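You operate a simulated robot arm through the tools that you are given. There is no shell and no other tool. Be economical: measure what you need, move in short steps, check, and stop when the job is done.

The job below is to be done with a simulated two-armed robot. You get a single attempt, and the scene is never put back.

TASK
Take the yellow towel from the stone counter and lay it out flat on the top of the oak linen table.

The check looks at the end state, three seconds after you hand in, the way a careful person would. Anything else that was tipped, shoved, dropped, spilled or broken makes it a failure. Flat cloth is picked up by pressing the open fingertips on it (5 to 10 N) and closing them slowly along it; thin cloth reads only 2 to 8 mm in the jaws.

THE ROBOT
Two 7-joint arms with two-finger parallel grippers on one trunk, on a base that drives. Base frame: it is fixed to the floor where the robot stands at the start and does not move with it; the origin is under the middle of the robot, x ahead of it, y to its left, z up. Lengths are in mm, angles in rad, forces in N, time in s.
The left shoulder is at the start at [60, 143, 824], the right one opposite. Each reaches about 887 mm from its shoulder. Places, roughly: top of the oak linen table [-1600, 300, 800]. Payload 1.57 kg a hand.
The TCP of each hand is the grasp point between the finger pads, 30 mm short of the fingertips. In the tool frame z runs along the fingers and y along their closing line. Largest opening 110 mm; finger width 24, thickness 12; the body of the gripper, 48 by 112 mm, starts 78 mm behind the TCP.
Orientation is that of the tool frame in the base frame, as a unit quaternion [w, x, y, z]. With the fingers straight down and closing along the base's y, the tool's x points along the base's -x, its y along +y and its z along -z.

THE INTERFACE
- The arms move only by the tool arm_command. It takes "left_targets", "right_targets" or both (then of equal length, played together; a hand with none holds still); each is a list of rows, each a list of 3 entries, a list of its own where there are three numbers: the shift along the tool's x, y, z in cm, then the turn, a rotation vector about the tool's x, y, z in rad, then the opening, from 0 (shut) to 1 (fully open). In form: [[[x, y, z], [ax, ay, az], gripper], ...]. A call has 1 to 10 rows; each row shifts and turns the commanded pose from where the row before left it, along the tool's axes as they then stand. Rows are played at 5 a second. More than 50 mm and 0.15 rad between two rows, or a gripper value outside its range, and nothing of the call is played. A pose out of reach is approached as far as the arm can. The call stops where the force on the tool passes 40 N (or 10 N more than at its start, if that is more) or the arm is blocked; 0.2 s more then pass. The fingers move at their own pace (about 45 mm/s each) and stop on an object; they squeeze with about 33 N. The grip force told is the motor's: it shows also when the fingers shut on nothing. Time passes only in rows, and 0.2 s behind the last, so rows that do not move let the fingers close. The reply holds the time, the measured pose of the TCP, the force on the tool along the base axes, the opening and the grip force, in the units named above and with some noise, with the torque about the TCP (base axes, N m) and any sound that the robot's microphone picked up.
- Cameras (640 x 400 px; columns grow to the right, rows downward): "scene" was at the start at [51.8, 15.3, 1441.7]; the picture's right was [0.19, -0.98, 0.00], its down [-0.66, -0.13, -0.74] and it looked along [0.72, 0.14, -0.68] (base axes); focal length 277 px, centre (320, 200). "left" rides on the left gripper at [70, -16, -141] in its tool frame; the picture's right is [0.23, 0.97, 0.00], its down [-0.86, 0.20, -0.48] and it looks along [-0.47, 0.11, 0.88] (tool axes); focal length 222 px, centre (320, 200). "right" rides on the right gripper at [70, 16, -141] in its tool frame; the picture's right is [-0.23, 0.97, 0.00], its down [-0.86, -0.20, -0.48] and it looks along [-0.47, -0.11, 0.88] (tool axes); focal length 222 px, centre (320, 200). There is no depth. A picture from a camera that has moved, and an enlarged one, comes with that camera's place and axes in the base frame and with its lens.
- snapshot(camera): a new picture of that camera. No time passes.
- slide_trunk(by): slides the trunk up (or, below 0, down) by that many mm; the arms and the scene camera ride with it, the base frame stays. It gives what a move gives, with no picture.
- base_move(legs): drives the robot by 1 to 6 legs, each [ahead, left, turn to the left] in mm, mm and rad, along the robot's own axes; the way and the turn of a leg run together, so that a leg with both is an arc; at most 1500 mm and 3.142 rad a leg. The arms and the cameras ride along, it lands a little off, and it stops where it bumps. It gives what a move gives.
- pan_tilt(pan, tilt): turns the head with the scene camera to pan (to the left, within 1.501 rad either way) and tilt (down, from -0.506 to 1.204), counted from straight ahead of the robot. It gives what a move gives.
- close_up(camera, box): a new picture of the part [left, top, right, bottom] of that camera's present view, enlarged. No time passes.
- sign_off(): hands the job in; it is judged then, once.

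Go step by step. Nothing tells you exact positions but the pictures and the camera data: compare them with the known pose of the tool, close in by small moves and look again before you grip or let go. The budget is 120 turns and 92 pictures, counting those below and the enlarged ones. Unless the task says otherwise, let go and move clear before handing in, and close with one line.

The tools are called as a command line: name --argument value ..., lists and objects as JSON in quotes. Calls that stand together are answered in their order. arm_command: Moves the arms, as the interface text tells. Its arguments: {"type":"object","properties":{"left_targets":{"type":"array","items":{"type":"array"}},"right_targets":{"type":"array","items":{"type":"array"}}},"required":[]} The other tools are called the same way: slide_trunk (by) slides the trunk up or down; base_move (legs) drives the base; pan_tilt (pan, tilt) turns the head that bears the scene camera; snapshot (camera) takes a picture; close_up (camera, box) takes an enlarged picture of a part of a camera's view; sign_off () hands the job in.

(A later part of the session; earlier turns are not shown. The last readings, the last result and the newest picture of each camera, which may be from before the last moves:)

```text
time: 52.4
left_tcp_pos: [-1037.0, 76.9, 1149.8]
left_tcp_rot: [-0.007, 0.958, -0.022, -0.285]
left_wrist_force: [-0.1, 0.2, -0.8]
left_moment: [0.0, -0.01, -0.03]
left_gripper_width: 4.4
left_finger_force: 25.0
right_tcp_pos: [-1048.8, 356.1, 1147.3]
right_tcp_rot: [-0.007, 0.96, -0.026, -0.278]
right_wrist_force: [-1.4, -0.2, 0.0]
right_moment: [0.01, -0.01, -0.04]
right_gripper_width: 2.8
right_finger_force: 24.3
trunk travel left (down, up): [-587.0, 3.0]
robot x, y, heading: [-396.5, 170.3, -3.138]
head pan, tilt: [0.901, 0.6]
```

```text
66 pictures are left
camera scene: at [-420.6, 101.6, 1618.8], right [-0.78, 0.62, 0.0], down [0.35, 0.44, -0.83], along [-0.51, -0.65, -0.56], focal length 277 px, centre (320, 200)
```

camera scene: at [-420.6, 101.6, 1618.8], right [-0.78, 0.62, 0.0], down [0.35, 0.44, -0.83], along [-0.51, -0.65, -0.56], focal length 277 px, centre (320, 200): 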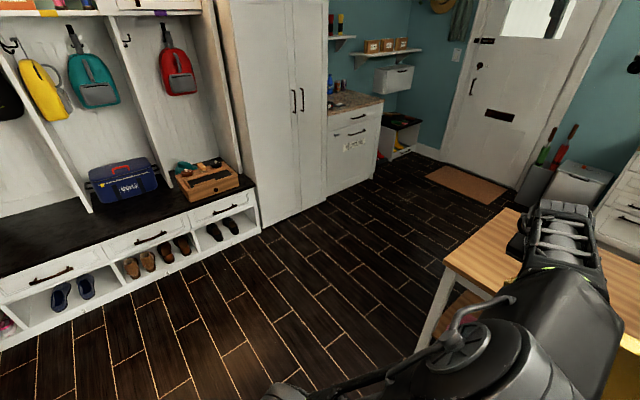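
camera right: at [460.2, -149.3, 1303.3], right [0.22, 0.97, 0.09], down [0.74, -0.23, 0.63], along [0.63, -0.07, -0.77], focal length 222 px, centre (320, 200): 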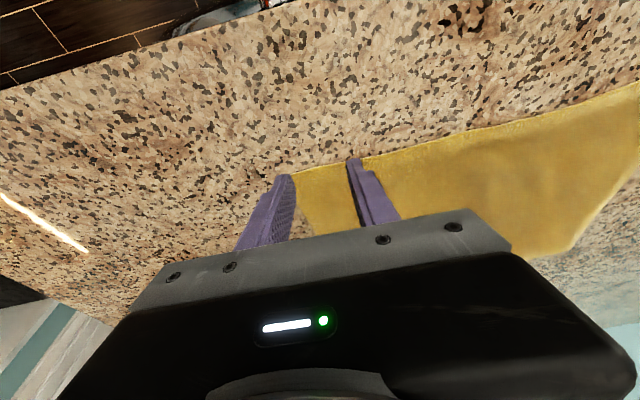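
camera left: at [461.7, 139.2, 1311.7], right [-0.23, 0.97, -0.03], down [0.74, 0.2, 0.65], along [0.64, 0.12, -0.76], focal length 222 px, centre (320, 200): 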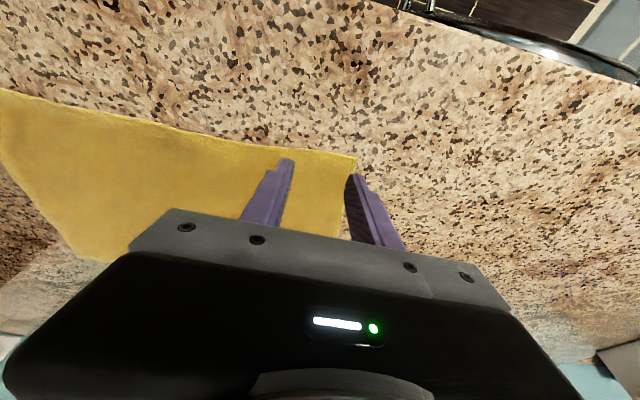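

Plenty of free floor there (to y≈−1650). Strafing left, then forward, in separate steps.

base_move --legs '[[0, 1000, 0], [1140, 0, 0]]'

base_move --legs '[[0, 0, -1.57]]'

pan_tilt --pan 0.0 --tilt 0.75

snapshot --camera "scene"

```text
time: 63.0
left_tcp_pos: [-2170.1, -975.2, 1150.1]
left_tcp_rot: [-0.003, 0.959, -0.009, -0.284]
left_wrist_force: [0.5, 0.5, -1.1]
left_moment: [0.0, -0.03, -0.09]
left_gripper_width: 4.5
left_finger_force: 24.9
right_tcp_pos: [-2189.5, -697.6, 1148.1]
right_tcp_rot: [-0.003, 0.96, -0.013, -0.279]
right_wrist_force: [0.5, -1.0, -0.5]
right_moment: [-0.02, -0.03, -0.07]
right_gripper_width: 2.9
right_finger_force: 24.1
trunk travel left (down, up): [-587.0, 3.0]
robot x, y, heading: [-1530.5, -864.3, -3.113]
head pan, tilt: [0.901, 0.6]
```

```text
time: 67.2
left_tcp_pos: [-1655.4, -227.8, 1150.3]
left_tcp_rot: [0.202, -0.678, 0.678, 0.2]
left_wrist_force: [-0.2, 0.0, 0.8]
left_moment: [0.02, 0.0, 0.06]
left_gripper_width: 4.5
left_finger_force: 25.5
right_tcp_pos: [-1377.8, -203.9, 1148.2]
right_tcp_rot: [0.197, -0.677, 0.681, 0.197]
right_wrist_force: [0.3, 0.3, 0.0]
right_moment: [0.04, -0.04, 0.05]
right_gripper_width: 2.7
right_finger_force: 24.1
trunk travel left (down, up): [-587.0, 3.0]
robot x, y, heading: [-1533.7, -862.3, 1.616]
head pan, tilt: [0.901, 0.6]
```

```text
time: 68.4
left_tcp_pos: [-1656.6, -228.0, 1149.0]
left_tcp_rot: [-0.202, 0.678, -0.677, -0.201]
left_wrist_force: [-0.7, -0.3, 0.2]
left_moment: [-0.03, 0.02, 0.08]
left_gripper_width: 4.4
left_finger_force: 25.4
right_tcp_pos: [-1378.5, -203.2, 1148.5]
right_tcp_rot: [0.197, -0.676, 0.682, 0.197]
right_wrist_force: [-1.5, -0.1, 0.4]
right_moment: [-0.02, -0.02, 0.02]
right_gripper_width: 2.7
right_finger_force: 24.4
trunk travel left (down, up): [-587.0, 3.0]
robot x, y, heading: [-1533.6, -864.1, 1.617]
head pan, tilt: [0.0, 0.75]
```

```text
65 pictures are left
camera scene: at [-1534.1, -811.8, 1605.9], right [1.0, 0.05, 0.0], down [0.03, -0.68, -0.73], along [-0.04, 0.73, -0.68], focal length 277 px, centre (320, 200)
```

scene: 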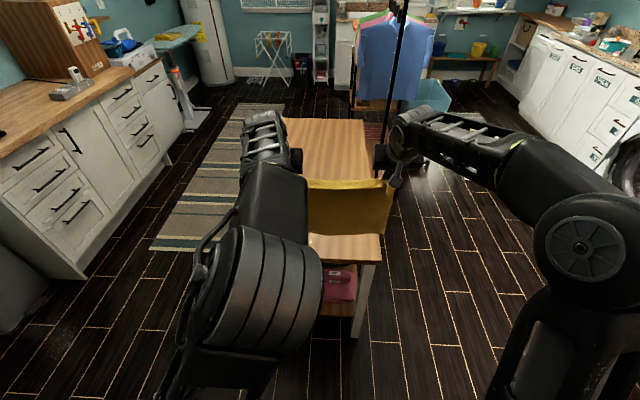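

close_up --camera "scene" --box '[240, 100, 440, 300]'

snapshot --camera "right"

```text
2.00 times, centred on (340, 200) of scene
camera zoom: at [-1534.1, -811.8, 1605.9], right [1.0, 0.05, 0.0], down [0.03, -0.68, -0.73], along [-0.04, 0.73, -0.68], focal length 553 px, centre (280, 200)
```

zoom: 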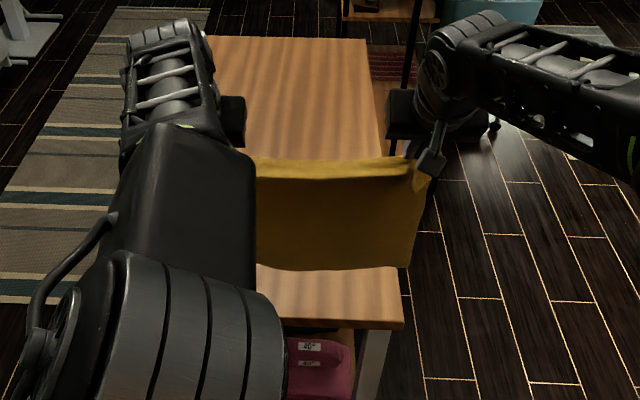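

```text
63 pictures are left
camera right: at [-1394.4, -337.5, 1229.3], right [-0.97, 0.2, 0.12], down [0.2, 0.46, 0.86], along [0.11, 0.86, -0.49], focal length 222 px, centre (320, 200)
```

right: 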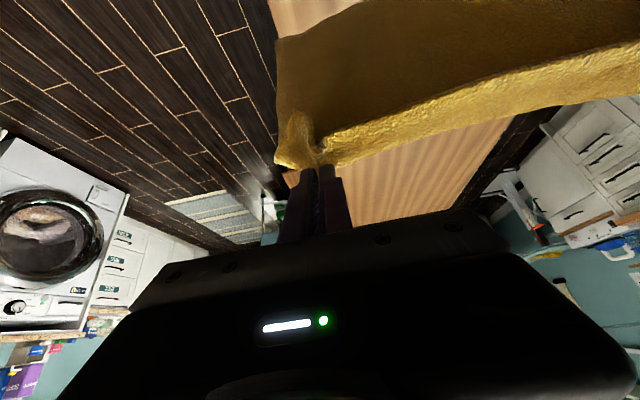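

Seen from here the table top spans x≈−1850…−1350 from y≈−240, centred at −1600 as told. I'll square the heading, strafe left to centre the towel, and stretch the arms forward a bit.

base_move --legs '[[0, 0, -0.046], [0, 112, 0]]'

arm_command --left_targets '[[[-3.0, 0, 3.0], [0, 0, 0], 0], [[-3.0, 0, 3.0], [0, 0, 0], 0]]' --right_targets '[[[-2.5, 0, 2.8], [0, 0, 0], 0], [[-2.5, 0, 2.8], [0, 0, 0], 0]]'

pan_tilt --pan 0.0 --tilt 1.15

snapshot --camera "scene"

```text
time: 70.0
left_tcp_pos: [-1740.2, -224.0, 1149.4]
left_tcp_rot: [0.206, -0.663, 0.693, 0.196]
left_wrist_force: [-0.1, 0.5, 0.3]
left_moment: [-0.02, -0.04, 0.04]
left_gripper_width: 4.4
left_finger_force: 25.4
right_tcp_pos: [-1463.8, -211.3, 1148.7]
right_tcp_rot: [0.203, -0.661, 0.697, 0.192]
right_wrist_force: [0.0, 0.2, -0.3]
right_moment: [0.02, -0.02, 0.05]
right_gripper_width: 2.9
right_finger_force: 24.0
trunk travel left (down, up): [-587.0, 3.0]
robot x, y, heading: [-1643.1, -867.0, 1.575]
head pan, tilt: [0.0, 0.75]
```

```text
time: 70.6
left_tcp_pos: [-1738.3, -137.2, 1128.3]
left_tcp_rot: [0.207, -0.662, 0.693, 0.196]
left_wrist_force: [-0.3, 0.0, -0.2]
left_moment: [-0.08, -0.02, 0.08]
left_gripper_width: 4.4
left_finger_force: 25.1
right_tcp_pos: [-1457.6, -135.6, 1126.1]
right_tcp_rot: [0.201, -0.661, 0.697, 0.192]
right_wrist_force: [-1.0, 0.4, 0.8]
right_moment: [-0.03, 0.04, 0.03]
right_gripper_width: 2.7
right_finger_force: 23.8
trunk travel left (down, up): [-587.0, 3.0]
robot x, y, heading: [-1643.3, -858.7, 1.573]
head pan, tilt: [0.0, 0.75]
```

```text
time: 71.5
left_tcp_pos: [-1737.2, -138.8, 1128.7]
left_tcp_rot: [0.206, -0.662, 0.693, 0.197]
left_wrist_force: [0.4, 0.7, -0.9]
left_moment: [0.0, -0.01, 0.07]
left_gripper_width: 4.6
left_finger_force: 25.2
right_tcp_pos: [-1457.8, -137.5, 1127.0]
right_tcp_rot: [0.202, -0.661, 0.697, 0.192]
right_wrist_force: [0.4, 0.4, 0.0]
right_moment: [-0.03, -0.01, 0.06]
right_gripper_width: 2.8
right_finger_force: 23.4
trunk travel left (down, up): [-587.0, 3.0]
robot x, y, heading: [-1644.3, -864.4, 1.57]
head pan, tilt: [0.0, 1.15]
```

```text
62 pictures are left
camera scene: at [-1644.0, -834.9, 1577.1], right [1.0, 0.0, 0.0], down [0.0, -0.91, -0.41], along [0.0, 0.41, -0.91], focal length 277 px, centre (320, 200)
```

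scene: 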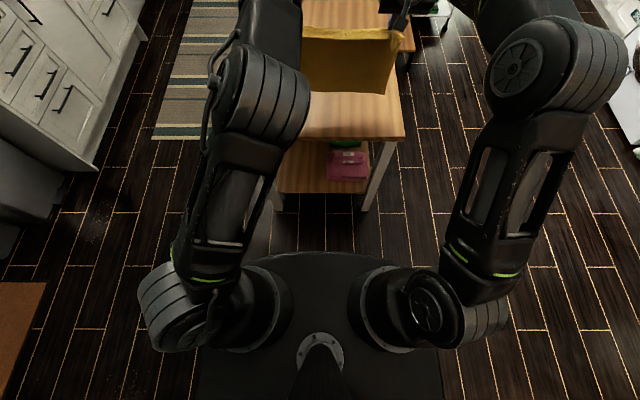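

The near table edge is at y≈−248; hands are square at x −1738/−1458. I'll drive forward so the towel hangs above y≈+100, with bottom still ~50 mm above the top.

base_move --legs '[[225, 0, 0]]'

snapshot --camera "scene"

snapshot --camera "left"

```text
time: 73.2
left_tcp_pos: [-1737.8, 87.9, 1127.5]
left_tcp_rot: [0.206, -0.662, 0.693, 0.197]
left_wrist_force: [0.4, 0.3, -1.6]
left_moment: [0.01, -0.04, 0.04]
left_gripper_width: 4.6
left_finger_force: 24.9
right_tcp_pos: [-1456.8, 88.1, 1126.7]
right_tcp_rot: [0.201, -0.662, 0.697, 0.192]
right_wrist_force: [0.0, -0.1, -0.6]
right_moment: [-0.02, 0.02, 0.06]
right_gripper_width: 3.1
right_finger_force: 24.6
trunk travel left (down, up): [-587.0, 3.0]
robot x, y, heading: [-1644.6, -641.0, 1.571]
head pan, tilt: [0.0, 1.15]
```

```text
61 pictures are left
camera scene: at [-1644.4, -609.0, 1577.0], right [1.0, 0.0, 0.0], down [0.0, -0.91, -0.41], along [0.0, 0.41, -0.91], focal length 277 px, centre (320, 200)
```

scene: 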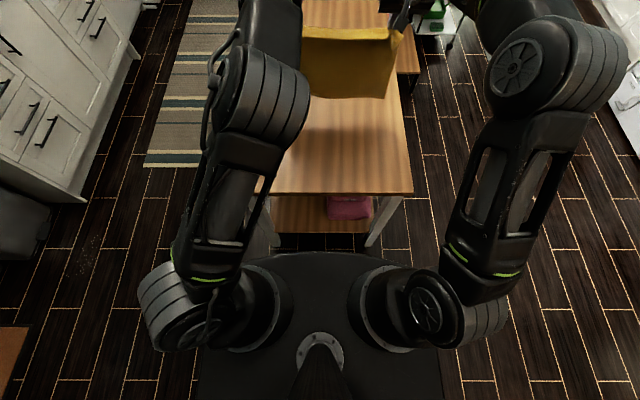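

```text
60 pictures are left
camera left: at [-1728.1, -51.0, 1209.1], right [-0.98, -0.15, -0.12], down [-0.18, 0.46, 0.87], along [-0.07, 0.87, -0.48], focal length 222 px, centre (320, 200)
```

left: 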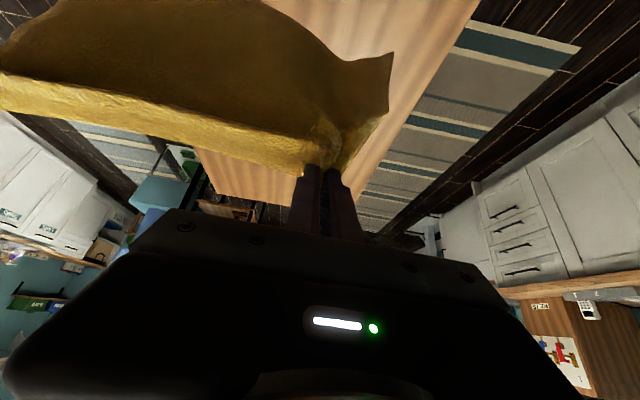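

Everything lines up: the table's left edge is near x≈−1900 and right edge −1350, so the towel fits. Now lowering until the bottom hem touches, then alternating back and down.

slide_trunk --by -75

snapshot --camera "scene"

```text
time: 74.3
left_tcp_pos: [-1737.7, 86.0, 1053.5]
left_tcp_rot: [0.207, -0.662, 0.693, 0.196]
left_wrist_force: [0.1, 0.1, -0.2]
left_moment: [-0.01, 0.0, 0.09]
left_gripper_width: 4.5
left_finger_force: 24.9
right_tcp_pos: [-1458.1, 86.5, 1051.0]
right_tcp_rot: [0.202, -0.662, 0.696, 0.192]
right_wrist_force: [-1.2, -0.9, 0.3]
right_moment: [-0.05, 0.0, 0.06]
right_gripper_width: 3.1
right_finger_force: 23.6
trunk travel left (down, up): [-512.0, 78.0]
robot x, y, heading: [-1648.5, -639.2, 1.57]
head pan, tilt: [0.0, 1.15]
```

```text
59 pictures are left
camera scene: at [-1644.5, -610.8, 1502.1], right [1.0, 0.0, 0.0], down [0.0, -0.91, -0.41], along [0.0, 0.41, -0.91], focal length 277 px, centre (320, 200)
```

scene: 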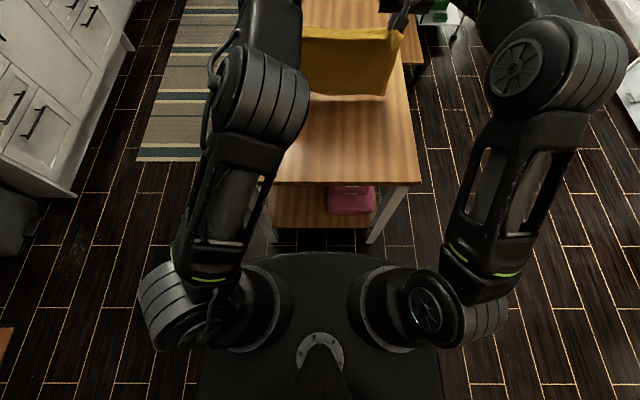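

The hem is at the table surface now (hem reads y≈91, z≈800). Beginning the lay-down.

slide_trunk --by -25

base_move --legs '[[-70, 0, 0]]'

slide_trunk --by -35

snapshot --camera "scene"

snapshot --camera "right"

```text
time: 75.0
left_tcp_pos: [-1737.5, 84.9, 1029.6]
left_tcp_rot: [0.207, -0.662, 0.693, 0.196]
left_wrist_force: [0.2, 0.7, -1.3]
left_moment: [0.01, 0.0, 0.07]
left_gripper_width: 4.2
left_finger_force: 25.1
right_tcp_pos: [-1456.4, 87.4, 1027.2]
right_tcp_rot: [0.202, -0.661, 0.697, 0.192]
right_wrist_force: [-0.6, -0.6, 0.2]
right_moment: [0.03, -0.01, 0.07]
right_gripper_width: 2.8
right_finger_force: 24.2
trunk travel left (down, up): [-487.0, 103.0]
robot x, y, heading: [-1641.8, -638.0, 1.572]
head pan, tilt: [0.0, 1.15]
```

```text
time: 76.0
left_tcp_pos: [-1737.5, 16.4, 1029.8]
left_tcp_rot: [0.206, -0.662, 0.693, 0.198]
left_wrist_force: [1.0, -0.2, 0.0]
left_moment: [0.02, 0.0, 0.09]
left_gripper_width: 4.7
left_finger_force: 24.6
right_tcp_pos: [-1456.7, 17.8, 1027.9]
right_tcp_rot: [0.203, -0.661, 0.696, 0.193]
right_wrist_force: [-0.5, -0.1, -0.4]
right_moment: [-0.01, -0.02, 0.06]
right_gripper_width: 2.9
right_finger_force: 24.0
trunk travel left (down, up): [-487.0, 103.0]
robot x, y, heading: [-1642.9, -707.3, 1.575]
head pan, tilt: [0.0, 1.15]
```

```text
time: 76.8
left_tcp_pos: [-1737.9, 17.6, 994.5]
left_tcp_rot: [0.206, -0.662, 0.693, 0.197]
left_wrist_force: [0.5, 0.3, -0.1]
left_moment: [-0.04, 0.01, 0.06]
left_gripper_width: 4.3
left_finger_force: 25.4
right_tcp_pos: [-1457.7, 18.1, 991.7]
right_tcp_rot: [0.202, -0.661, 0.697, 0.193]
right_wrist_force: [0.0, 0.1, 0.1]
right_moment: [0.0, 0.02, 0.11]
right_gripper_width: 2.8
right_finger_force: 24.4
trunk travel left (down, up): [-452.0, 138.0]
robot x, y, heading: [-1642.8, -711.1, 1.575]
head pan, tilt: [0.0, 1.15]
```

```text
58 pictures are left
camera scene: at [-1644.4, -679.9, 1442.1], right [1.0, 0.0, 0.0], down [0.0, -0.91, -0.41], along [0.0, 0.41, -0.91], focal length 277 px, centre (320, 200)
```

scene: 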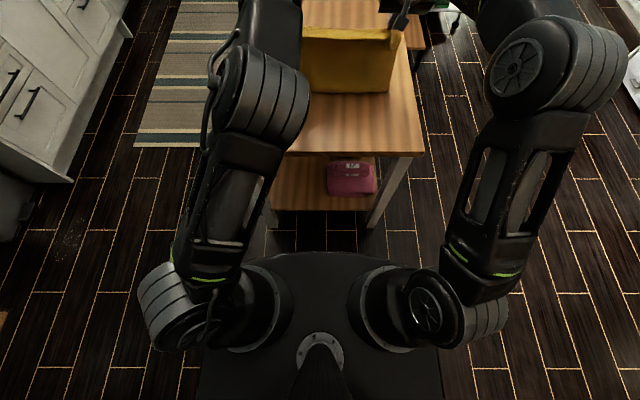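

```text
57 pictures are left
camera right: at [-1480.2, -115.1, 1073.2], right [-0.96, 0.24, 0.12], down [0.22, 0.45, 0.86], along [0.15, 0.86, -0.49], focal length 222 px, centre (320, 200)
```

right: 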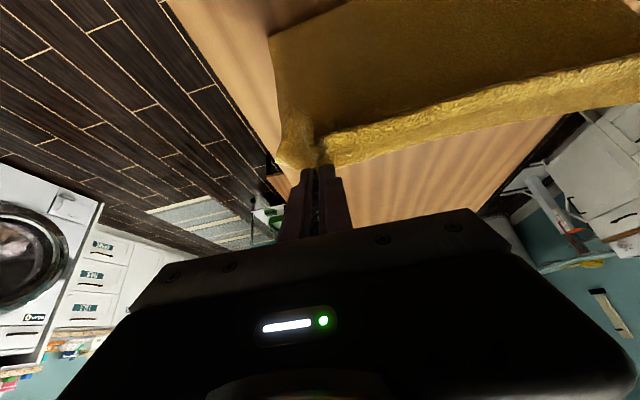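

The hem slid along and the cloth is leaning toward the robot, so I'll reverse the sense: lift, back off, then lower and move forward so the hem trails and is pulled flat.

slide_trunk --by 70

base_move --legs '[[-120, 0, 0]]'

slide_trunk --by -60

snapshot --camera "scene"

snapshot --camera "right"

```text
time: 77.9
left_tcp_pos: [-1737.6, 17.2, 1064.0]
left_tcp_rot: [0.206, -0.662, 0.693, 0.197]
left_wrist_force: [0.7, -0.1, -1.2]
left_moment: [0.01, -0.02, 0.06]
left_gripper_width: 4.2
left_finger_force: 25.1
right_tcp_pos: [-1457.8, 19.2, 1062.7]
right_tcp_rot: [0.202, -0.661, 0.696, 0.192]
right_wrist_force: [-0.2, 0.4, -0.6]
right_moment: [-0.02, -0.02, 0.06]
right_gripper_width: 2.9
right_finger_force: 24.5
trunk travel left (down, up): [-522.0, 68.0]
robot x, y, heading: [-1645.3, -708.5, 1.573]
head pan, tilt: [0.0, 1.15]
```

```text
time: 79.1
left_tcp_pos: [-1736.7, -103.7, 1065.6]
left_tcp_rot: [0.206, -0.662, 0.693, 0.197]
left_wrist_force: [0.2, 0.2, -0.2]
left_moment: [-0.01, -0.02, 0.1]
left_gripper_width: 4.3
left_finger_force: 25.6
right_tcp_pos: [-1455.7, -102.5, 1062.4]
right_tcp_rot: [0.203, -0.66, 0.698, 0.192]
right_wrist_force: [-0.5, 0.1, -0.7]
right_moment: [-0.02, 0.06, 0.11]
right_gripper_width: 2.8
right_finger_force: 24.5
trunk travel left (down, up): [-522.0, 68.0]
robot x, y, heading: [-1643.6, -826.4, 1.577]
head pan, tilt: [0.0, 1.15]
```

```text
time: 80.1
left_tcp_pos: [-1736.7, -103.9, 1004.4]
left_tcp_rot: [0.206, -0.663, 0.693, 0.197]
left_wrist_force: [0.0, 0.2, -0.5]
left_moment: [-0.02, -0.01, 0.06]
left_gripper_width: 4.7
left_finger_force: 24.7
right_tcp_pos: [-1456.6, -101.7, 1002.8]
right_tcp_rot: [0.202, -0.66, 0.697, 0.193]
right_wrist_force: [-1.1, 0.1, 0.9]
right_moment: [0.0, -0.01, 0.06]
right_gripper_width: 2.8
right_finger_force: 24.5
trunk travel left (down, up): [-462.0, 128.0]
robot x, y, heading: [-1646.6, -829.4, 1.574]
head pan, tilt: [0.0, 1.15]
```

```text
56 pictures are left
camera scene: at [-1644.1, -799.4, 1452.1], right [1.0, 0.0, 0.0], down [0.0, -0.91, -0.41], along [0.0, 0.41, -0.91], focal length 277 px, centre (320, 200)
```

scene: 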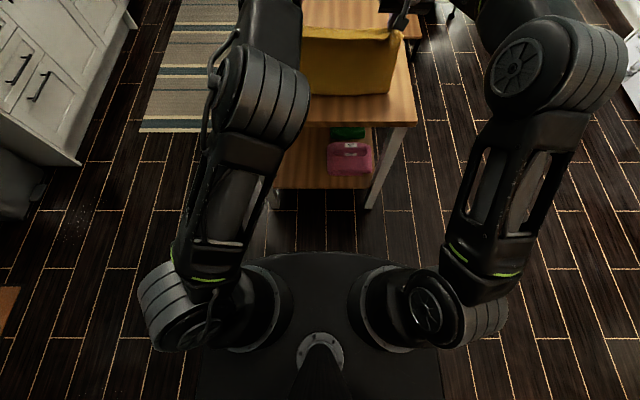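

```text
55 pictures are left
camera right: at [-1479.2, -234.8, 1083.2], right [-0.96, 0.24, 0.12], down [0.23, 0.45, 0.86], along [0.15, 0.86, -0.49], focal length 222 px, centre (320, 200)
```

right: 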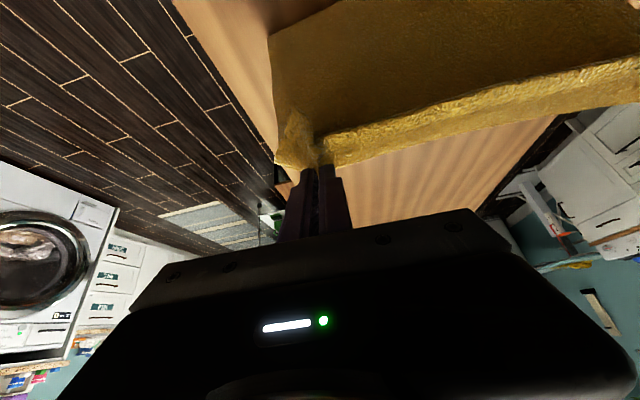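

The hem rests at about y≈−147, trailing toward me, hands at −90. Now moving forward and down alternately.

slide_trunk --by -20

base_move --legs '[[50, 0, 0]]'

slide_trunk --by -35

base_move --legs '[[40, 0, 0]]'

snapshot --camera "scene"

snapshot --camera "right"

```text
time: 80.8
left_tcp_pos: [-1737.3, -104.5, 984.1]
left_tcp_rot: [0.206, -0.662, 0.693, 0.197]
left_wrist_force: [0.3, 0.7, 0.4]
left_moment: [-0.01, -0.03, 0.06]
left_gripper_width: 4.4
left_finger_force: 25.1
right_tcp_pos: [-1455.4, -102.7, 981.8]
right_tcp_rot: [0.202, -0.661, 0.697, 0.192]
right_wrist_force: [-1.1, -0.5, -0.1]
right_moment: [0.02, 0.04, 0.06]
right_gripper_width: 3.0
right_finger_force: 23.8
trunk travel left (down, up): [-442.0, 148.0]
robot x, y, heading: [-1642.6, -827.6, 1.575]
head pan, tilt: [0.0, 1.15]
```

```text
time: 81.7
left_tcp_pos: [-1736.8, -51.9, 983.6]
left_tcp_rot: [0.205, -0.663, 0.693, 0.197]
left_wrist_force: [-0.7, -0.4, -0.8]
left_moment: [-0.03, -0.02, 0.04]
left_gripper_width: 4.5
left_finger_force: 24.9
right_tcp_pos: [-1455.9, -49.8, 980.0]
right_tcp_rot: [0.202, -0.66, 0.698, 0.192]
right_wrist_force: [0.0, 0.0, -0.2]
right_moment: [-0.04, 0.02, 0.08]
right_gripper_width: 2.8
right_finger_force: 23.9
trunk travel left (down, up): [-442.0, 148.0]
robot x, y, heading: [-1641.0, -779.2, 1.576]
head pan, tilt: [0.0, 1.15]
```

```text
time: 82.5
left_tcp_pos: [-1737.5, -53.2, 949.5]
left_tcp_rot: [0.206, -0.662, 0.693, 0.197]
left_wrist_force: [0.3, -0.5, 0.2]
left_moment: [-0.03, -0.01, 0.02]
left_gripper_width: 4.4
left_finger_force: 25.1
right_tcp_pos: [-1457.7, -50.8, 946.9]
right_tcp_rot: [0.202, -0.661, 0.696, 0.193]
right_wrist_force: [0.0, -0.9, -0.5]
right_moment: [0.0, 0.0, 0.04]
right_gripper_width: 2.8
right_finger_force: 24.2
trunk travel left (down, up): [-407.0, 183.0]
robot x, y, heading: [-1642.9, -778.6, 1.57]
head pan, tilt: [0.0, 1.15]
```

```text
time: 83.4
left_tcp_pos: [-1737.5, -12.2, 948.5]
left_tcp_rot: [0.206, -0.662, 0.693, 0.197]
left_wrist_force: [0.1, 0.1, -0.3]
left_moment: [-0.01, 0.0, 0.03]
left_gripper_width: 4.3
left_finger_force: 24.9
right_tcp_pos: [-1456.6, -10.6, 945.2]
right_tcp_rot: [0.202, -0.661, 0.697, 0.192]
right_wrist_force: [-0.5, -0.7, -1.0]
right_moment: [-0.04, -0.02, 0.07]
right_gripper_width: 2.6
right_finger_force: 23.6
trunk travel left (down, up): [-407.0, 183.0]
robot x, y, heading: [-1647.2, -737.6, 1.573]
head pan, tilt: [0.0, 1.15]
```

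```text
54 pictures are left
camera scene: at [-1644.2, -707.3, 1397.0], right [1.0, 0.0, 0.0], down [0.0, -0.91, -0.41], along [0.0, 0.41, -0.91], focal length 277 px, centre (320, 200)
```

scene: 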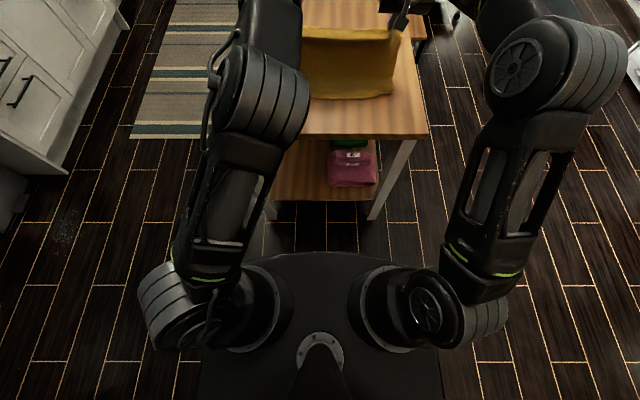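

```text
53 pictures are left
camera right: at [-1479.4, -143.1, 1027.2], right [-0.96, 0.24, 0.12], down [0.22, 0.46, 0.86], along [0.15, 0.86, -0.49], focal length 222 px, centre (320, 200)
```

right: 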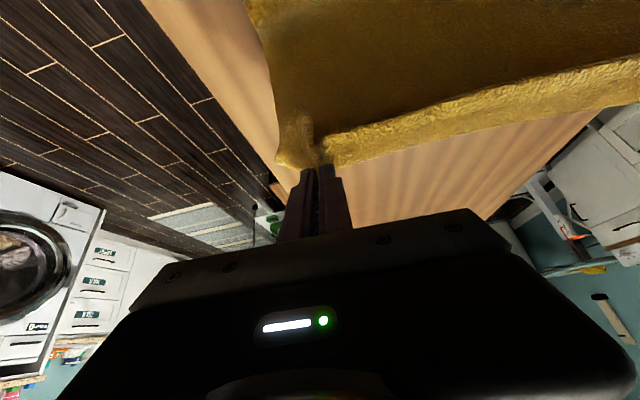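

Working: hem stays at y≈−121 while the hands advance. Continuing.

base_move --legs '[[35, 0, 0]]'

slide_trunk --by -45

base_move --legs '[[35, 0, 0]]'

slide_trunk --by -40

snapshot --camera "scene"

snapshot --camera "right"

```text
time: 84.3
left_tcp_pos: [-1737.5, 24.4, 947.9]
left_tcp_rot: [0.205, -0.662, 0.693, 0.196]
left_wrist_force: [0.2, 0.3, -1.3]
left_moment: [0.0, -0.05, 0.03]
left_gripper_width: 4.6
left_finger_force: 24.8
right_tcp_pos: [-1456.3, 24.7, 945.6]
right_tcp_rot: [0.201, -0.662, 0.696, 0.192]
right_wrist_force: [0.0, 1.1, 0.0]
right_moment: [-0.01, 0.0, 0.07]
right_gripper_width: 2.9
right_finger_force: 23.8
trunk travel left (down, up): [-407.0, 183.0]
robot x, y, heading: [-1643.2, -701.9, 1.562]
head pan, tilt: [0.0, 1.15]
```

```text
time: 85.1
left_tcp_pos: [-1737.5, 23.3, 903.9]
left_tcp_rot: [0.206, -0.662, 0.693, 0.197]
left_wrist_force: [0.2, -0.6, -0.5]
left_moment: [-0.02, -0.03, 0.04]
left_gripper_width: 4.3
left_finger_force: 24.7
right_tcp_pos: [-1456.8, 22.3, 901.9]
right_tcp_rot: [0.202, -0.661, 0.696, 0.193]
right_wrist_force: [-0.2, 0.5, -0.3]
right_moment: [0.02, -0.01, 0.09]
right_gripper_width: 2.7
right_finger_force: 24.5
trunk travel left (down, up): [-362.0, 228.0]
robot x, y, heading: [-1640.8, -702.3, 1.574]
head pan, tilt: [0.0, 1.15]
```

```text
time: 86.0
left_tcp_pos: [-1738.4, 60.1, 903.0]
left_tcp_rot: [0.206, -0.661, 0.694, 0.197]
left_wrist_force: [0.6, 0.6, -0.8]
left_moment: [-0.01, -0.01, 0.08]
left_gripper_width: 4.3
left_finger_force: 25.5
right_tcp_pos: [-1457.6, 60.5, 900.7]
right_tcp_rot: [0.201, -0.661, 0.697, 0.192]
right_wrist_force: [-0.4, 0.3, -1.2]
right_moment: [-0.02, 0.0, 0.07]
right_gripper_width: 2.9
right_finger_force: 24.8
trunk travel left (down, up): [-362.0, 228.0]
robot x, y, heading: [-1643.6, -670.9, 1.575]
head pan, tilt: [0.0, 1.15]
```

```text
time: 86.8
left_tcp_pos: [-1737.7, 58.5, 864.2]
left_tcp_rot: [0.206, -0.662, 0.693, 0.197]
left_wrist_force: [0.9, 0.0, 0.1]
left_moment: [0.0, 0.02, 0.04]
left_gripper_width: 4.4
left_finger_force: 24.8
right_tcp_pos: [-1457.5, 60.0, 861.5]
right_tcp_rot: [0.202, -0.661, 0.696, 0.192]
right_wrist_force: [-1.0, -0.1, -0.2]
right_moment: [0.01, 0.01, 0.06]
right_gripper_width: 2.9
right_finger_force: 23.9
trunk travel left (down, up): [-322.0, 268.0]
robot x, y, heading: [-1645.5, -669.1, 1.572]
head pan, tilt: [0.0, 1.15]
```

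```text
52 pictures are left
camera scene: at [-1644.4, -638.4, 1312.1], right [1.0, 0.0, 0.0], down [0.0, -0.91, -0.41], along [0.0, 0.41, -0.91], focal length 277 px, centre (320, 200)
```

scene: 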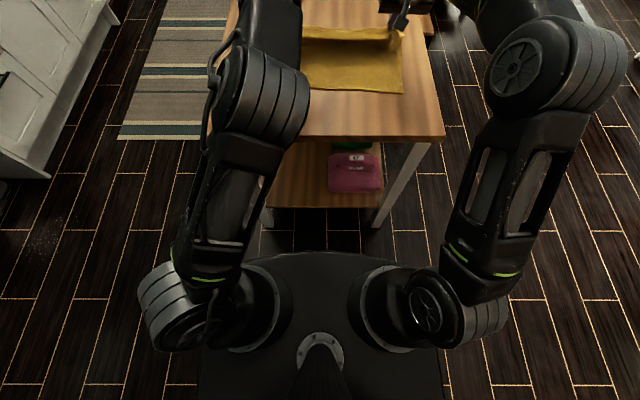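

```text
51 pictures are left
camera right: at [-1480.1, -73.6, 942.7], right [-0.96, 0.24, 0.12], down [0.22, 0.46, 0.86], along [0.15, 0.86, -0.49], focal length 222 px, centre (320, 200)
```

right: 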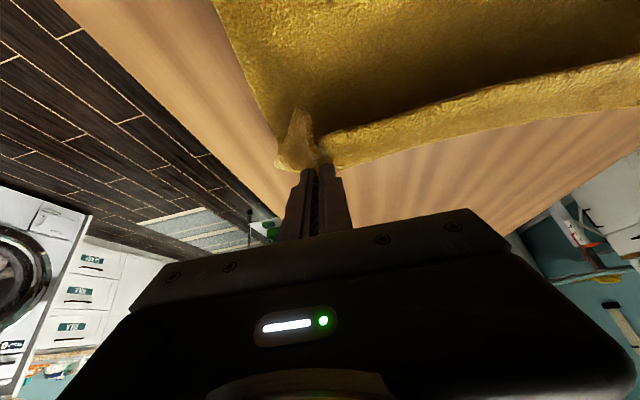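

Nearly flat. Last advance to draw it taut, then down to just above the surface.

base_move --legs '[[32, 0, 0]]'

slide_trunk --by -27

snapshot --camera "scene"

snapshot --camera "right"

snapshot --camera "left"

```text
time: 87.7
left_tcp_pos: [-1739.8, 89.5, 863.5]
left_tcp_rot: [0.206, -0.663, 0.692, 0.197]
left_wrist_force: [-0.2, 0.2, -0.5]
left_moment: [0.05, -0.04, 0.03]
left_gripper_width: 4.6
left_finger_force: 24.7
right_tcp_pos: [-1458.6, 92.5, 860.4]
right_tcp_rot: [0.201, -0.662, 0.696, 0.193]
right_wrist_force: [0.0, 0.0, -0.9]
right_moment: [0.0, 0.0, 0.06]
right_gripper_width: 2.8
right_finger_force: 23.7
trunk travel left (down, up): [-322.0, 268.0]
robot x, y, heading: [-1643.0, -636.3, 1.575]
head pan, tilt: [0.0, 1.15]
```

```text
time: 88.4
left_tcp_pos: [-1739.0, 90.0, 837.1]
left_tcp_rot: [0.206, -0.663, 0.692, 0.197]
left_wrist_force: [-0.2, -0.2, 0.3]
left_moment: [0.01, -0.01, 0.1]
left_gripper_width: 4.5
left_finger_force: 24.9
right_tcp_pos: [-1459.5, 91.2, 834.6]
right_tcp_rot: [0.201, -0.662, 0.696, 0.193]
right_wrist_force: [-0.2, 0.2, -0.2]
right_moment: [0.02, 0.0, 0.08]
right_gripper_width: 3.1
right_finger_force: 24.4
trunk travel left (down, up): [-295.0, 295.0]
robot x, y, heading: [-1647.8, -635.8, 1.576]
head pan, tilt: [0.0, 1.15]
```

```text
50 pictures are left
camera scene: at [-1644.5, -606.6, 1285.0], right [1.0, 0.0, 0.0], down [0.0, -0.91, -0.41], along [0.0, 0.41, -0.91], focal length 277 px, centre (320, 200)
```

scene: 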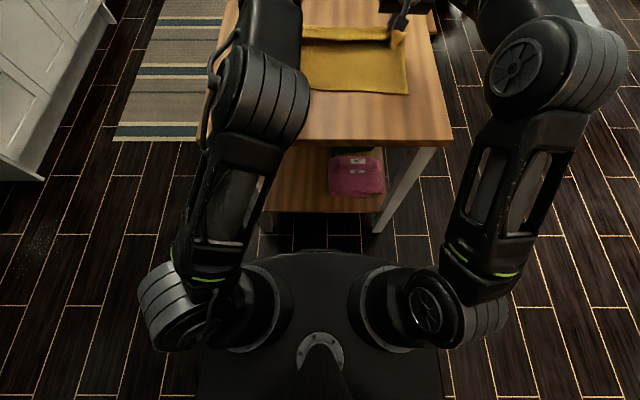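

```text
49 pictures are left
camera right: at [-1480.8, -41.7, 915.5], right [-0.96, 0.24, 0.12], down [0.22, 0.46, 0.86], along [0.15, 0.86, -0.49], focal length 222 px, centre (320, 200)
```

right: 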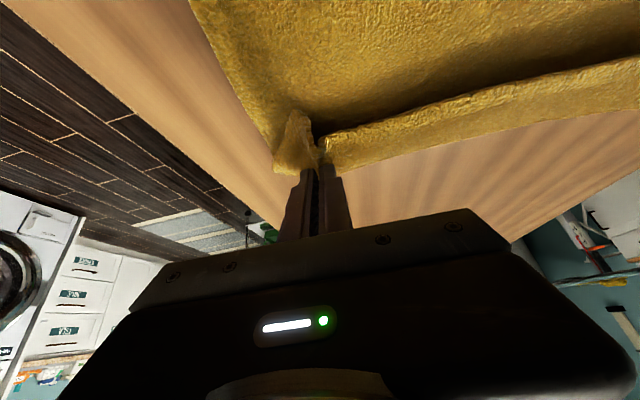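

```text
48 pictures are left
camera left: at [-1728.9, -48.2, 917.6], right [-0.98, -0.15, -0.12], down [-0.18, 0.46, 0.87], along [-0.07, 0.87, -0.48], focal length 222 px, centre (320, 200)
```

left: 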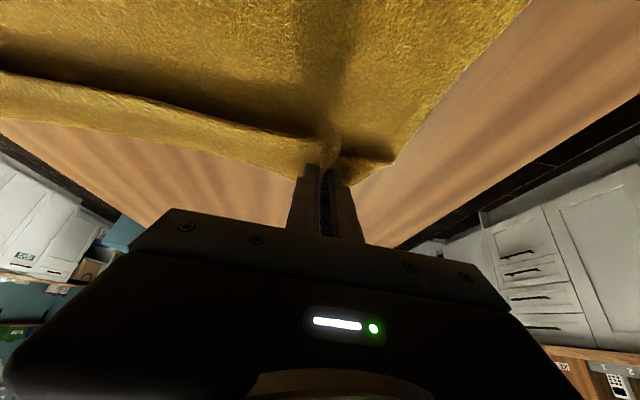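

The towel is lying out with its far strip still in the jaws just above the wood. I'll draw the corners 4 mm outward, touch down gently and open slowly so the pinched loops unfold.

arm_command --left_targets '[[[0, 0.4, 0], [0, 0, 0], 0], [[0.15, 0, 0.25], [0, 0, 0], 0], [[0, 0, 0], [0, 0, 0], 0]]' --right_targets '[[[0, -0.4, 0], [0, 0, 0], 0], [[0.15, 0, 0.25], [0, 0, 0], 0], [[0, 0, 0], [0, 0, 0], 0]]'

```text
time: 89.2
left_tcp_pos: [-1741.5, 90.6, 833.9]
left_tcp_rot: [0.206, -0.663, 0.693, 0.196]
left_wrist_force: [3.1, 0.4, 0.4]
left_moment: [0.03, -0.04, 0.03]
left_gripper_width: 4.5
left_finger_force: 25.1
right_tcp_pos: [-1455.4, 91.3, 831.0]
right_tcp_rot: [0.202, -0.662, 0.696, 0.193]
right_wrist_force: [-1.5, -0.4, -0.4]
right_moment: [0.03, 0.04, 0.06]
right_gripper_width: 2.7
right_finger_force: 24.6
trunk travel left (down, up): [-295.0, 295.0]
robot x, y, heading: [-1647.4, -636.3, 1.569]
head pan, tilt: [0.0, 1.15]
```

arm_command --left_targets '[[[0.1, 0, 0.17], [0, 0, 0], 0], [[0, 0, 0], [0, 0, 0], 0]]' --right_targets '[[[0.05, 0, 0.08], [0, 0, 0], 0], [[0, 0, 0], [0, 0, 0], 0]]'

```text
time: 89.8
left_tcp_pos: [-1743.1, 90.1, 831.2]
left_tcp_rot: [0.206, -0.663, 0.693, 0.196]
left_wrist_force: [1.1, 0.8, 0.4]
left_moment: [0.01, -0.07, 0.08]
left_gripper_width: 4.2
left_finger_force: 25.2
right_tcp_pos: [-1455.2, 90.6, 829.1]
right_tcp_rot: [0.201, -0.662, 0.696, 0.192]
right_wrist_force: [-0.8, -0.7, -0.3]
right_moment: [-0.01, 0.05, 0.08]
right_gripper_width: 3.1
right_finger_force: 24.0
trunk travel left (down, up): [-295.0, 295.0]
robot x, y, heading: [-1642.8, -636.6, 1.573]
head pan, tilt: [0.0, 1.15]
```

arm_command --left_targets '[[[0.1, 0, 0.17], [0, 0, 0], 0], [[0.1, 0, 0.17], [0, 0, 0], 0], [[0, 0, 0], [0, 0, 0], 0]]' --right_targets '[[[0.1, 0, 0.17], [0, 0, 0], 0], [[0.05, 0, 0.08], [0, 0, 0], 0], [[0, 0, 0], [0, 0, 0], 0]]'

```text
time: 90.6
left_tcp_pos: [-1742.3, 90.2, 826.3]
left_tcp_rot: [0.206, -0.663, 0.693, 0.197]
left_wrist_force: [1.6, 0.1, -0.3]
left_moment: [0.01, -0.09, 0.07]
left_gripper_width: 4.0
left_finger_force: 25.5
right_tcp_pos: [-1454.8, 91.5, 826.9]
right_tcp_rot: [0.201, -0.662, 0.697, 0.192]
right_wrist_force: [-1.5, 0.5, 1.6]
right_moment: [0.0, 0.08, 0.06]
right_gripper_width: 2.9
right_finger_force: 24.1
trunk travel left (down, up): [-295.0, 295.0]
robot x, y, heading: [-1644.9, -636.2, 1.573]
head pan, tilt: [0.0, 1.15]
```

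Right begins to touch. A little further for both.

arm_command --left_targets '[[[0.1, 0, 0.17], [0, 0, 0], 0], [[0, 0, 0], [0, 0, 0], 0]]' --right_targets '[[[0.1, 0, 0.17], [0, 0, 0], 0], [[0, 0, 0], [0, 0, 0], 0]]'

close_up --camera "left" --box '[200, 60, 440, 240]'

```text
time: 91.2
left_tcp_pos: [-1741.8, 91.2, 825.0]
left_tcp_rot: [0.207, -0.662, 0.692, 0.197]
left_wrist_force: [1.8, -0.3, 0.6]
left_moment: [-0.04, -0.08, 0.06]
left_gripper_width: 4.3
left_finger_force: 24.7
right_tcp_pos: [-1454.9, 91.7, 825.7]
right_tcp_rot: [0.203, -0.661, 0.696, 0.192]
right_wrist_force: [-0.9, -0.3, 0.1]
right_moment: [0.01, 0.06, 0.1]
right_gripper_width: 2.7
right_finger_force: 24.2
trunk travel left (down, up): [-295.0, 295.0]
robot x, y, heading: [-1644.6, -634.3, 1.574]
head pan, tilt: [0.0, 1.15]
```

```text
2.22 times, centred on (320, 150) of left
camera zoom: at [-1732.5, -46.7, 905.7], right [-0.98, -0.15, -0.12], down [-0.18, 0.46, 0.87], along [-0.07, 0.87, -0.48], focal length 494 px, centre (320, 311)
```

zoom: 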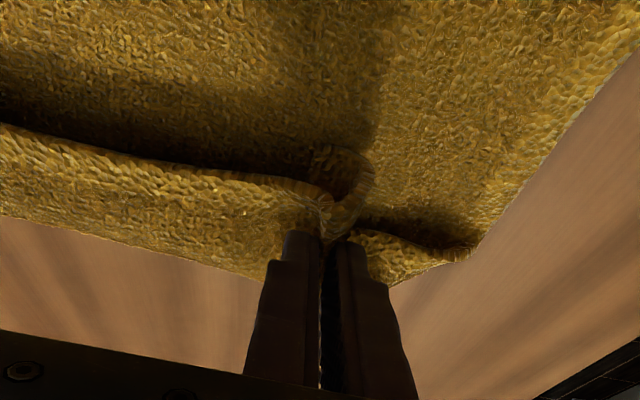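

The close-up shows the 25 mm strip beyond the pinch is folded back over the towel. I'll release here first, then see how it lies and flip that strip forward with the fingertips.

arm_command --left_targets '[[[0, 0, 0], [0, 0, 0], 0.08], [[0, 0, 0], [0, 0, 0], 0.14], [[0, 0, 0], [0, 0, 0], 0.2], [[0, 0, 0], [0, 0, 0], 0.26], [[0, 0, 0], [0, 0, 0], 0.32], [[0, 0, 0], [0, 0, 0], 0.38], [[0, 0, 0], [0, 0, 0], 0.4]]' --right_targets '[[[0, 0, 0], [0, 0, 0], 0.08], [[0, 0, 0], [0, 0, 0], 0.14], [[0, 0, 0], [0, 0, 0], 0.2], [[0, 0, 0], [0, 0, 0], 0.26], [[0, 0, 0], [0, 0, 0], 0.32], [[0, 0, 0], [0, 0, 0], 0.38], [[0, 0, 0], [0, 0, 0], 0.4]]'

arm_command --left_targets '[[[-1.0, 0, -1.7], [0, 0, 0], 0.4], [[-2, 0, -3.3], [0, 0, 0], 0.4], [[-1.2, 0, -2], [0, 0, 0], 0.4]]' --right_targets '[[[-1.0, 0, -1.7], [0, 0, 0], 0.4], [[-2, 0, -3.3], [0, 0, 0], 0.4], [[-1.2, 0, -2], [0, 0, 0], 0.4]]'

snapshot --camera "left"

snapshot --camera "right"

snapshot --camera "scene"

```text
time: 92.8
left_tcp_pos: [-1741.8, 91.4, 826.4]
left_tcp_rot: [0.205, -0.663, 0.692, 0.197]
left_wrist_force: [0.1, -0.1, 0.2]
left_moment: [0.01, 0.02, 0.01]
left_gripper_width: 43.7
left_finger_force: 0.1
right_tcp_pos: [-1454.3, 91.8, 825.9]
right_tcp_rot: [0.201, -0.662, 0.696, 0.192]
right_wrist_force: [0.0, -0.4, 0.1]
right_moment: [-0.02, 0.0, 0.0]
right_gripper_width: 44.1
right_finger_force: 0.2
trunk travel left (down, up): [-295.0, 295.0]
robot x, y, heading: [-1643.8, -635.0, 1.573]
head pan, tilt: [0.0, 1.15]
```

```text
time: 93.6
left_tcp_pos: [-1743.3, 83.3, 905.0]
left_tcp_rot: [0.206, -0.663, 0.693, 0.197]
left_wrist_force: [0.1, 0.2, 0.5]
left_moment: [0.0, 0.05, 0.03]
left_gripper_width: 43.9
left_finger_force: 0.1
right_tcp_pos: [-1454.5, 89.0, 906.6]
right_tcp_rot: [0.201, -0.662, 0.696, 0.191]
right_wrist_force: [-0.3, 0.3, 0.2]
right_moment: [-0.01, -0.02, 0.0]
right_gripper_width: 44.0
right_finger_force: 0.2
trunk travel left (down, up): [-295.0, 295.0]
robot x, y, heading: [-1644.6, -634.6, 1.581]
head pan, tilt: [0.0, 1.15]
```

```text
46 pictures are left
camera left: at [-1732.5, -53.6, 985.9], right [-0.98, -0.15, -0.12], down [-0.18, 0.46, 0.87], along [-0.07, 0.87, -0.48], focal length 222 px, centre (320, 200)
```

left: 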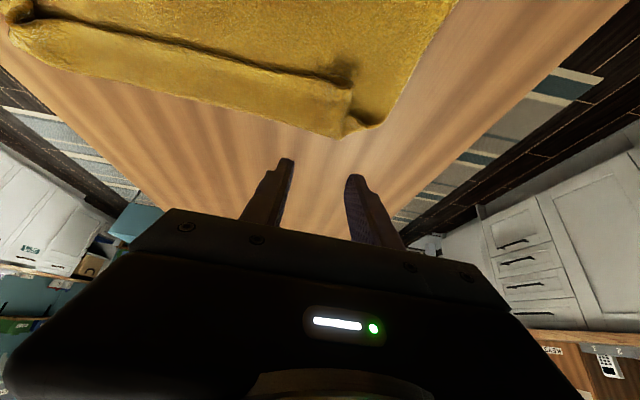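

```text
45 pictures are left
camera right: at [-1476.2, -43.7, 988.7], right [-0.96, 0.24, 0.12], down [0.22, 0.46, 0.86], along [0.15, 0.86, -0.49], focal length 222 px, centre (320, 200)
```

right: 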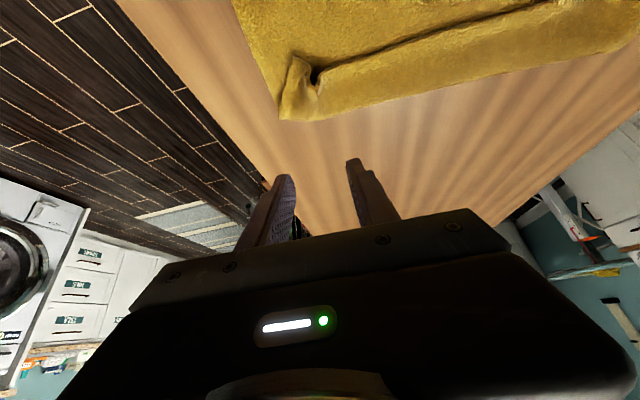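

```text
44 pictures are left
camera scene: at [-1644.5, -606.6, 1285.0], right [1.0, 0.0, 0.0], down [0.0, -0.91, -0.41], along [0.0, 0.41, -0.91], focal length 277 px, centre (320, 200)
```

scene: 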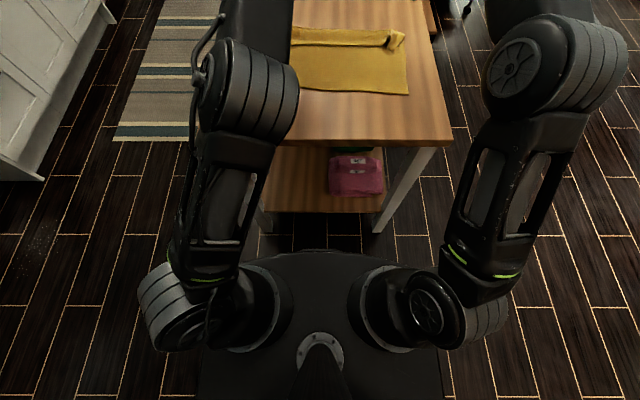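

Both hands are free and the towel lies flat apart from the far strip, folded back (fold at y≈120, hem at y≈65). I'll take a closer look before unfolding it.

close_up --camera "right" --box '[220, 0, 640, 200]'

close_up --camera "scene" --box '[260, 0, 460, 150]'

```text
1.52 times, centred on (430, 100) of right
camera zoom: at [-1476.2, -43.7, 988.7], right [-0.96, 0.24, 0.12], down [0.22, 0.46, 0.86], along [0.15, 0.86, -0.49], focal length 338 px, centre (152, 352)
```

zoom: 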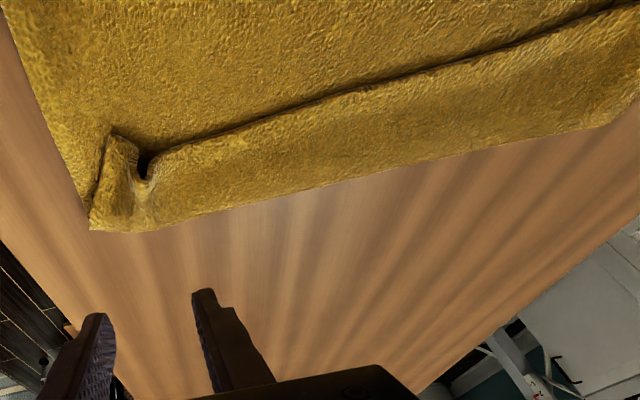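

```text
2.67 times, centred on (360, 75) of scene
camera zoom: at [-1644.5, -606.6, 1285.0], right [1.0, 0.0, 0.0], down [0.0, -0.91, -0.41], along [0.0, 0.41, -0.91], focal length 738 px, centre (213, 533)
```

zoom: 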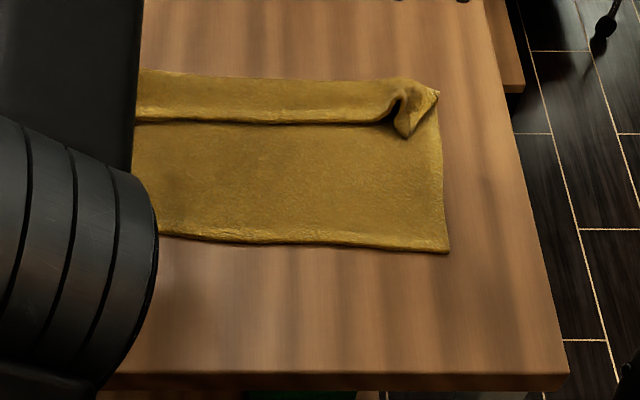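

The strip is about 70 mm wide (hem y≈45, fold y≈111). I'll raise the trunk for reach, bring the open fingertips low behind the strip's hem, and scoop it forward with all four fingers.

slide_trunk --by 120

arm_command --left_targets '[[[3.28, -0.86, 2.04], [0, 0, 0], 0.9], [[3.28, -0.86, 2.04], [0, 0, 0], 0.9], [[3.28, -0.86, 2.04], [0, 0, 0], 0.9], [[3.28, -0.86, 2.04], [0, 0, 0], 0.9], [[3.28, -0.86, 2.04], [0, 0, 0], 0.9]]' --right_targets '[[[3.38, 1.5, 1.98], [0, 0, 0], 0.9], [[3.38, 1.5, 1.98], [0, 0, 0], 0.9], [[3.38, 1.5, 1.98], [0, 0, 0], 0.9], [[3.38, 1.5, 1.98], [0, 0, 0], 0.9], [[3.38, 1.5, 1.98], [0, 0, 0], 0.9]]'

snapshot --camera "scene"

snapshot --camera "right"

```text
time: 95.1
left_tcp_pos: [-1742.3, 84.3, 1025.2]
left_tcp_rot: [0.205, -0.663, 0.692, 0.197]
left_wrist_force: [0.0, -0.9, -0.1]
left_moment: [0.02, 0.03, -0.01]
left_gripper_width: 44.0
left_finger_force: 0.1
right_tcp_pos: [-1453.4, 90.5, 1026.7]
right_tcp_rot: [0.201, -0.662, 0.696, 0.192]
right_wrist_force: [0.2, -0.3, 0.4]
right_moment: [-0.05, -0.01, 0.01]
right_gripper_width: 44.3
right_finger_force: 0.1
trunk travel left (down, up): [-415.0, 175.0]
robot x, y, heading: [-1641.3, -632.0, 1.573]
head pan, tilt: [0.0, 1.15]
```

```text
time: 96.3
left_tcp_pos: [-1704.5, 4.4, 851.2]
left_tcp_rot: [0.206, -0.663, 0.692, 0.197]
left_wrist_force: [-0.1, -0.7, -0.6]
left_moment: [0.02, 0.03, -0.03]
left_gripper_width: 99.0
left_finger_force: 0.0
right_tcp_pos: [-1536.5, 3.3, 852.9]
right_tcp_rot: [0.202, -0.662, 0.696, 0.192]
right_wrist_force: [0.0, -0.3, 0.2]
right_moment: [0.01, 0.02, 0.02]
right_gripper_width: 99.2
right_finger_force: 0.0
trunk travel left (down, up): [-415.0, 175.0]
robot x, y, heading: [-1641.9, -637.2, 1.578]
head pan, tilt: [0.0, 1.15]
```

```text
41 pictures are left
camera scene: at [-1644.7, -606.3, 1405.1], right [1.0, 0.0, 0.0], down [0.0, -0.91, -0.41], along [0.0, 0.41, -0.91], focal length 277 px, centre (320, 200)
```

scene: 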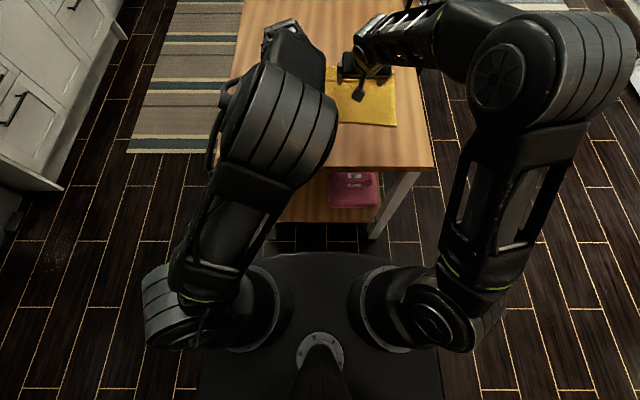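

```text
40 pictures are left
camera right: at [-1558.7, -130.7, 934.9], right [-0.96, 0.24, 0.12], down [0.22, 0.46, 0.86], along [0.15, 0.86, -0.49], focal length 222 px, centre (320, 200)
```

right: 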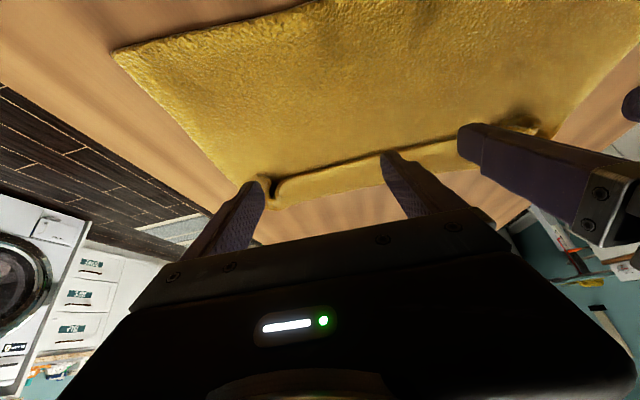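

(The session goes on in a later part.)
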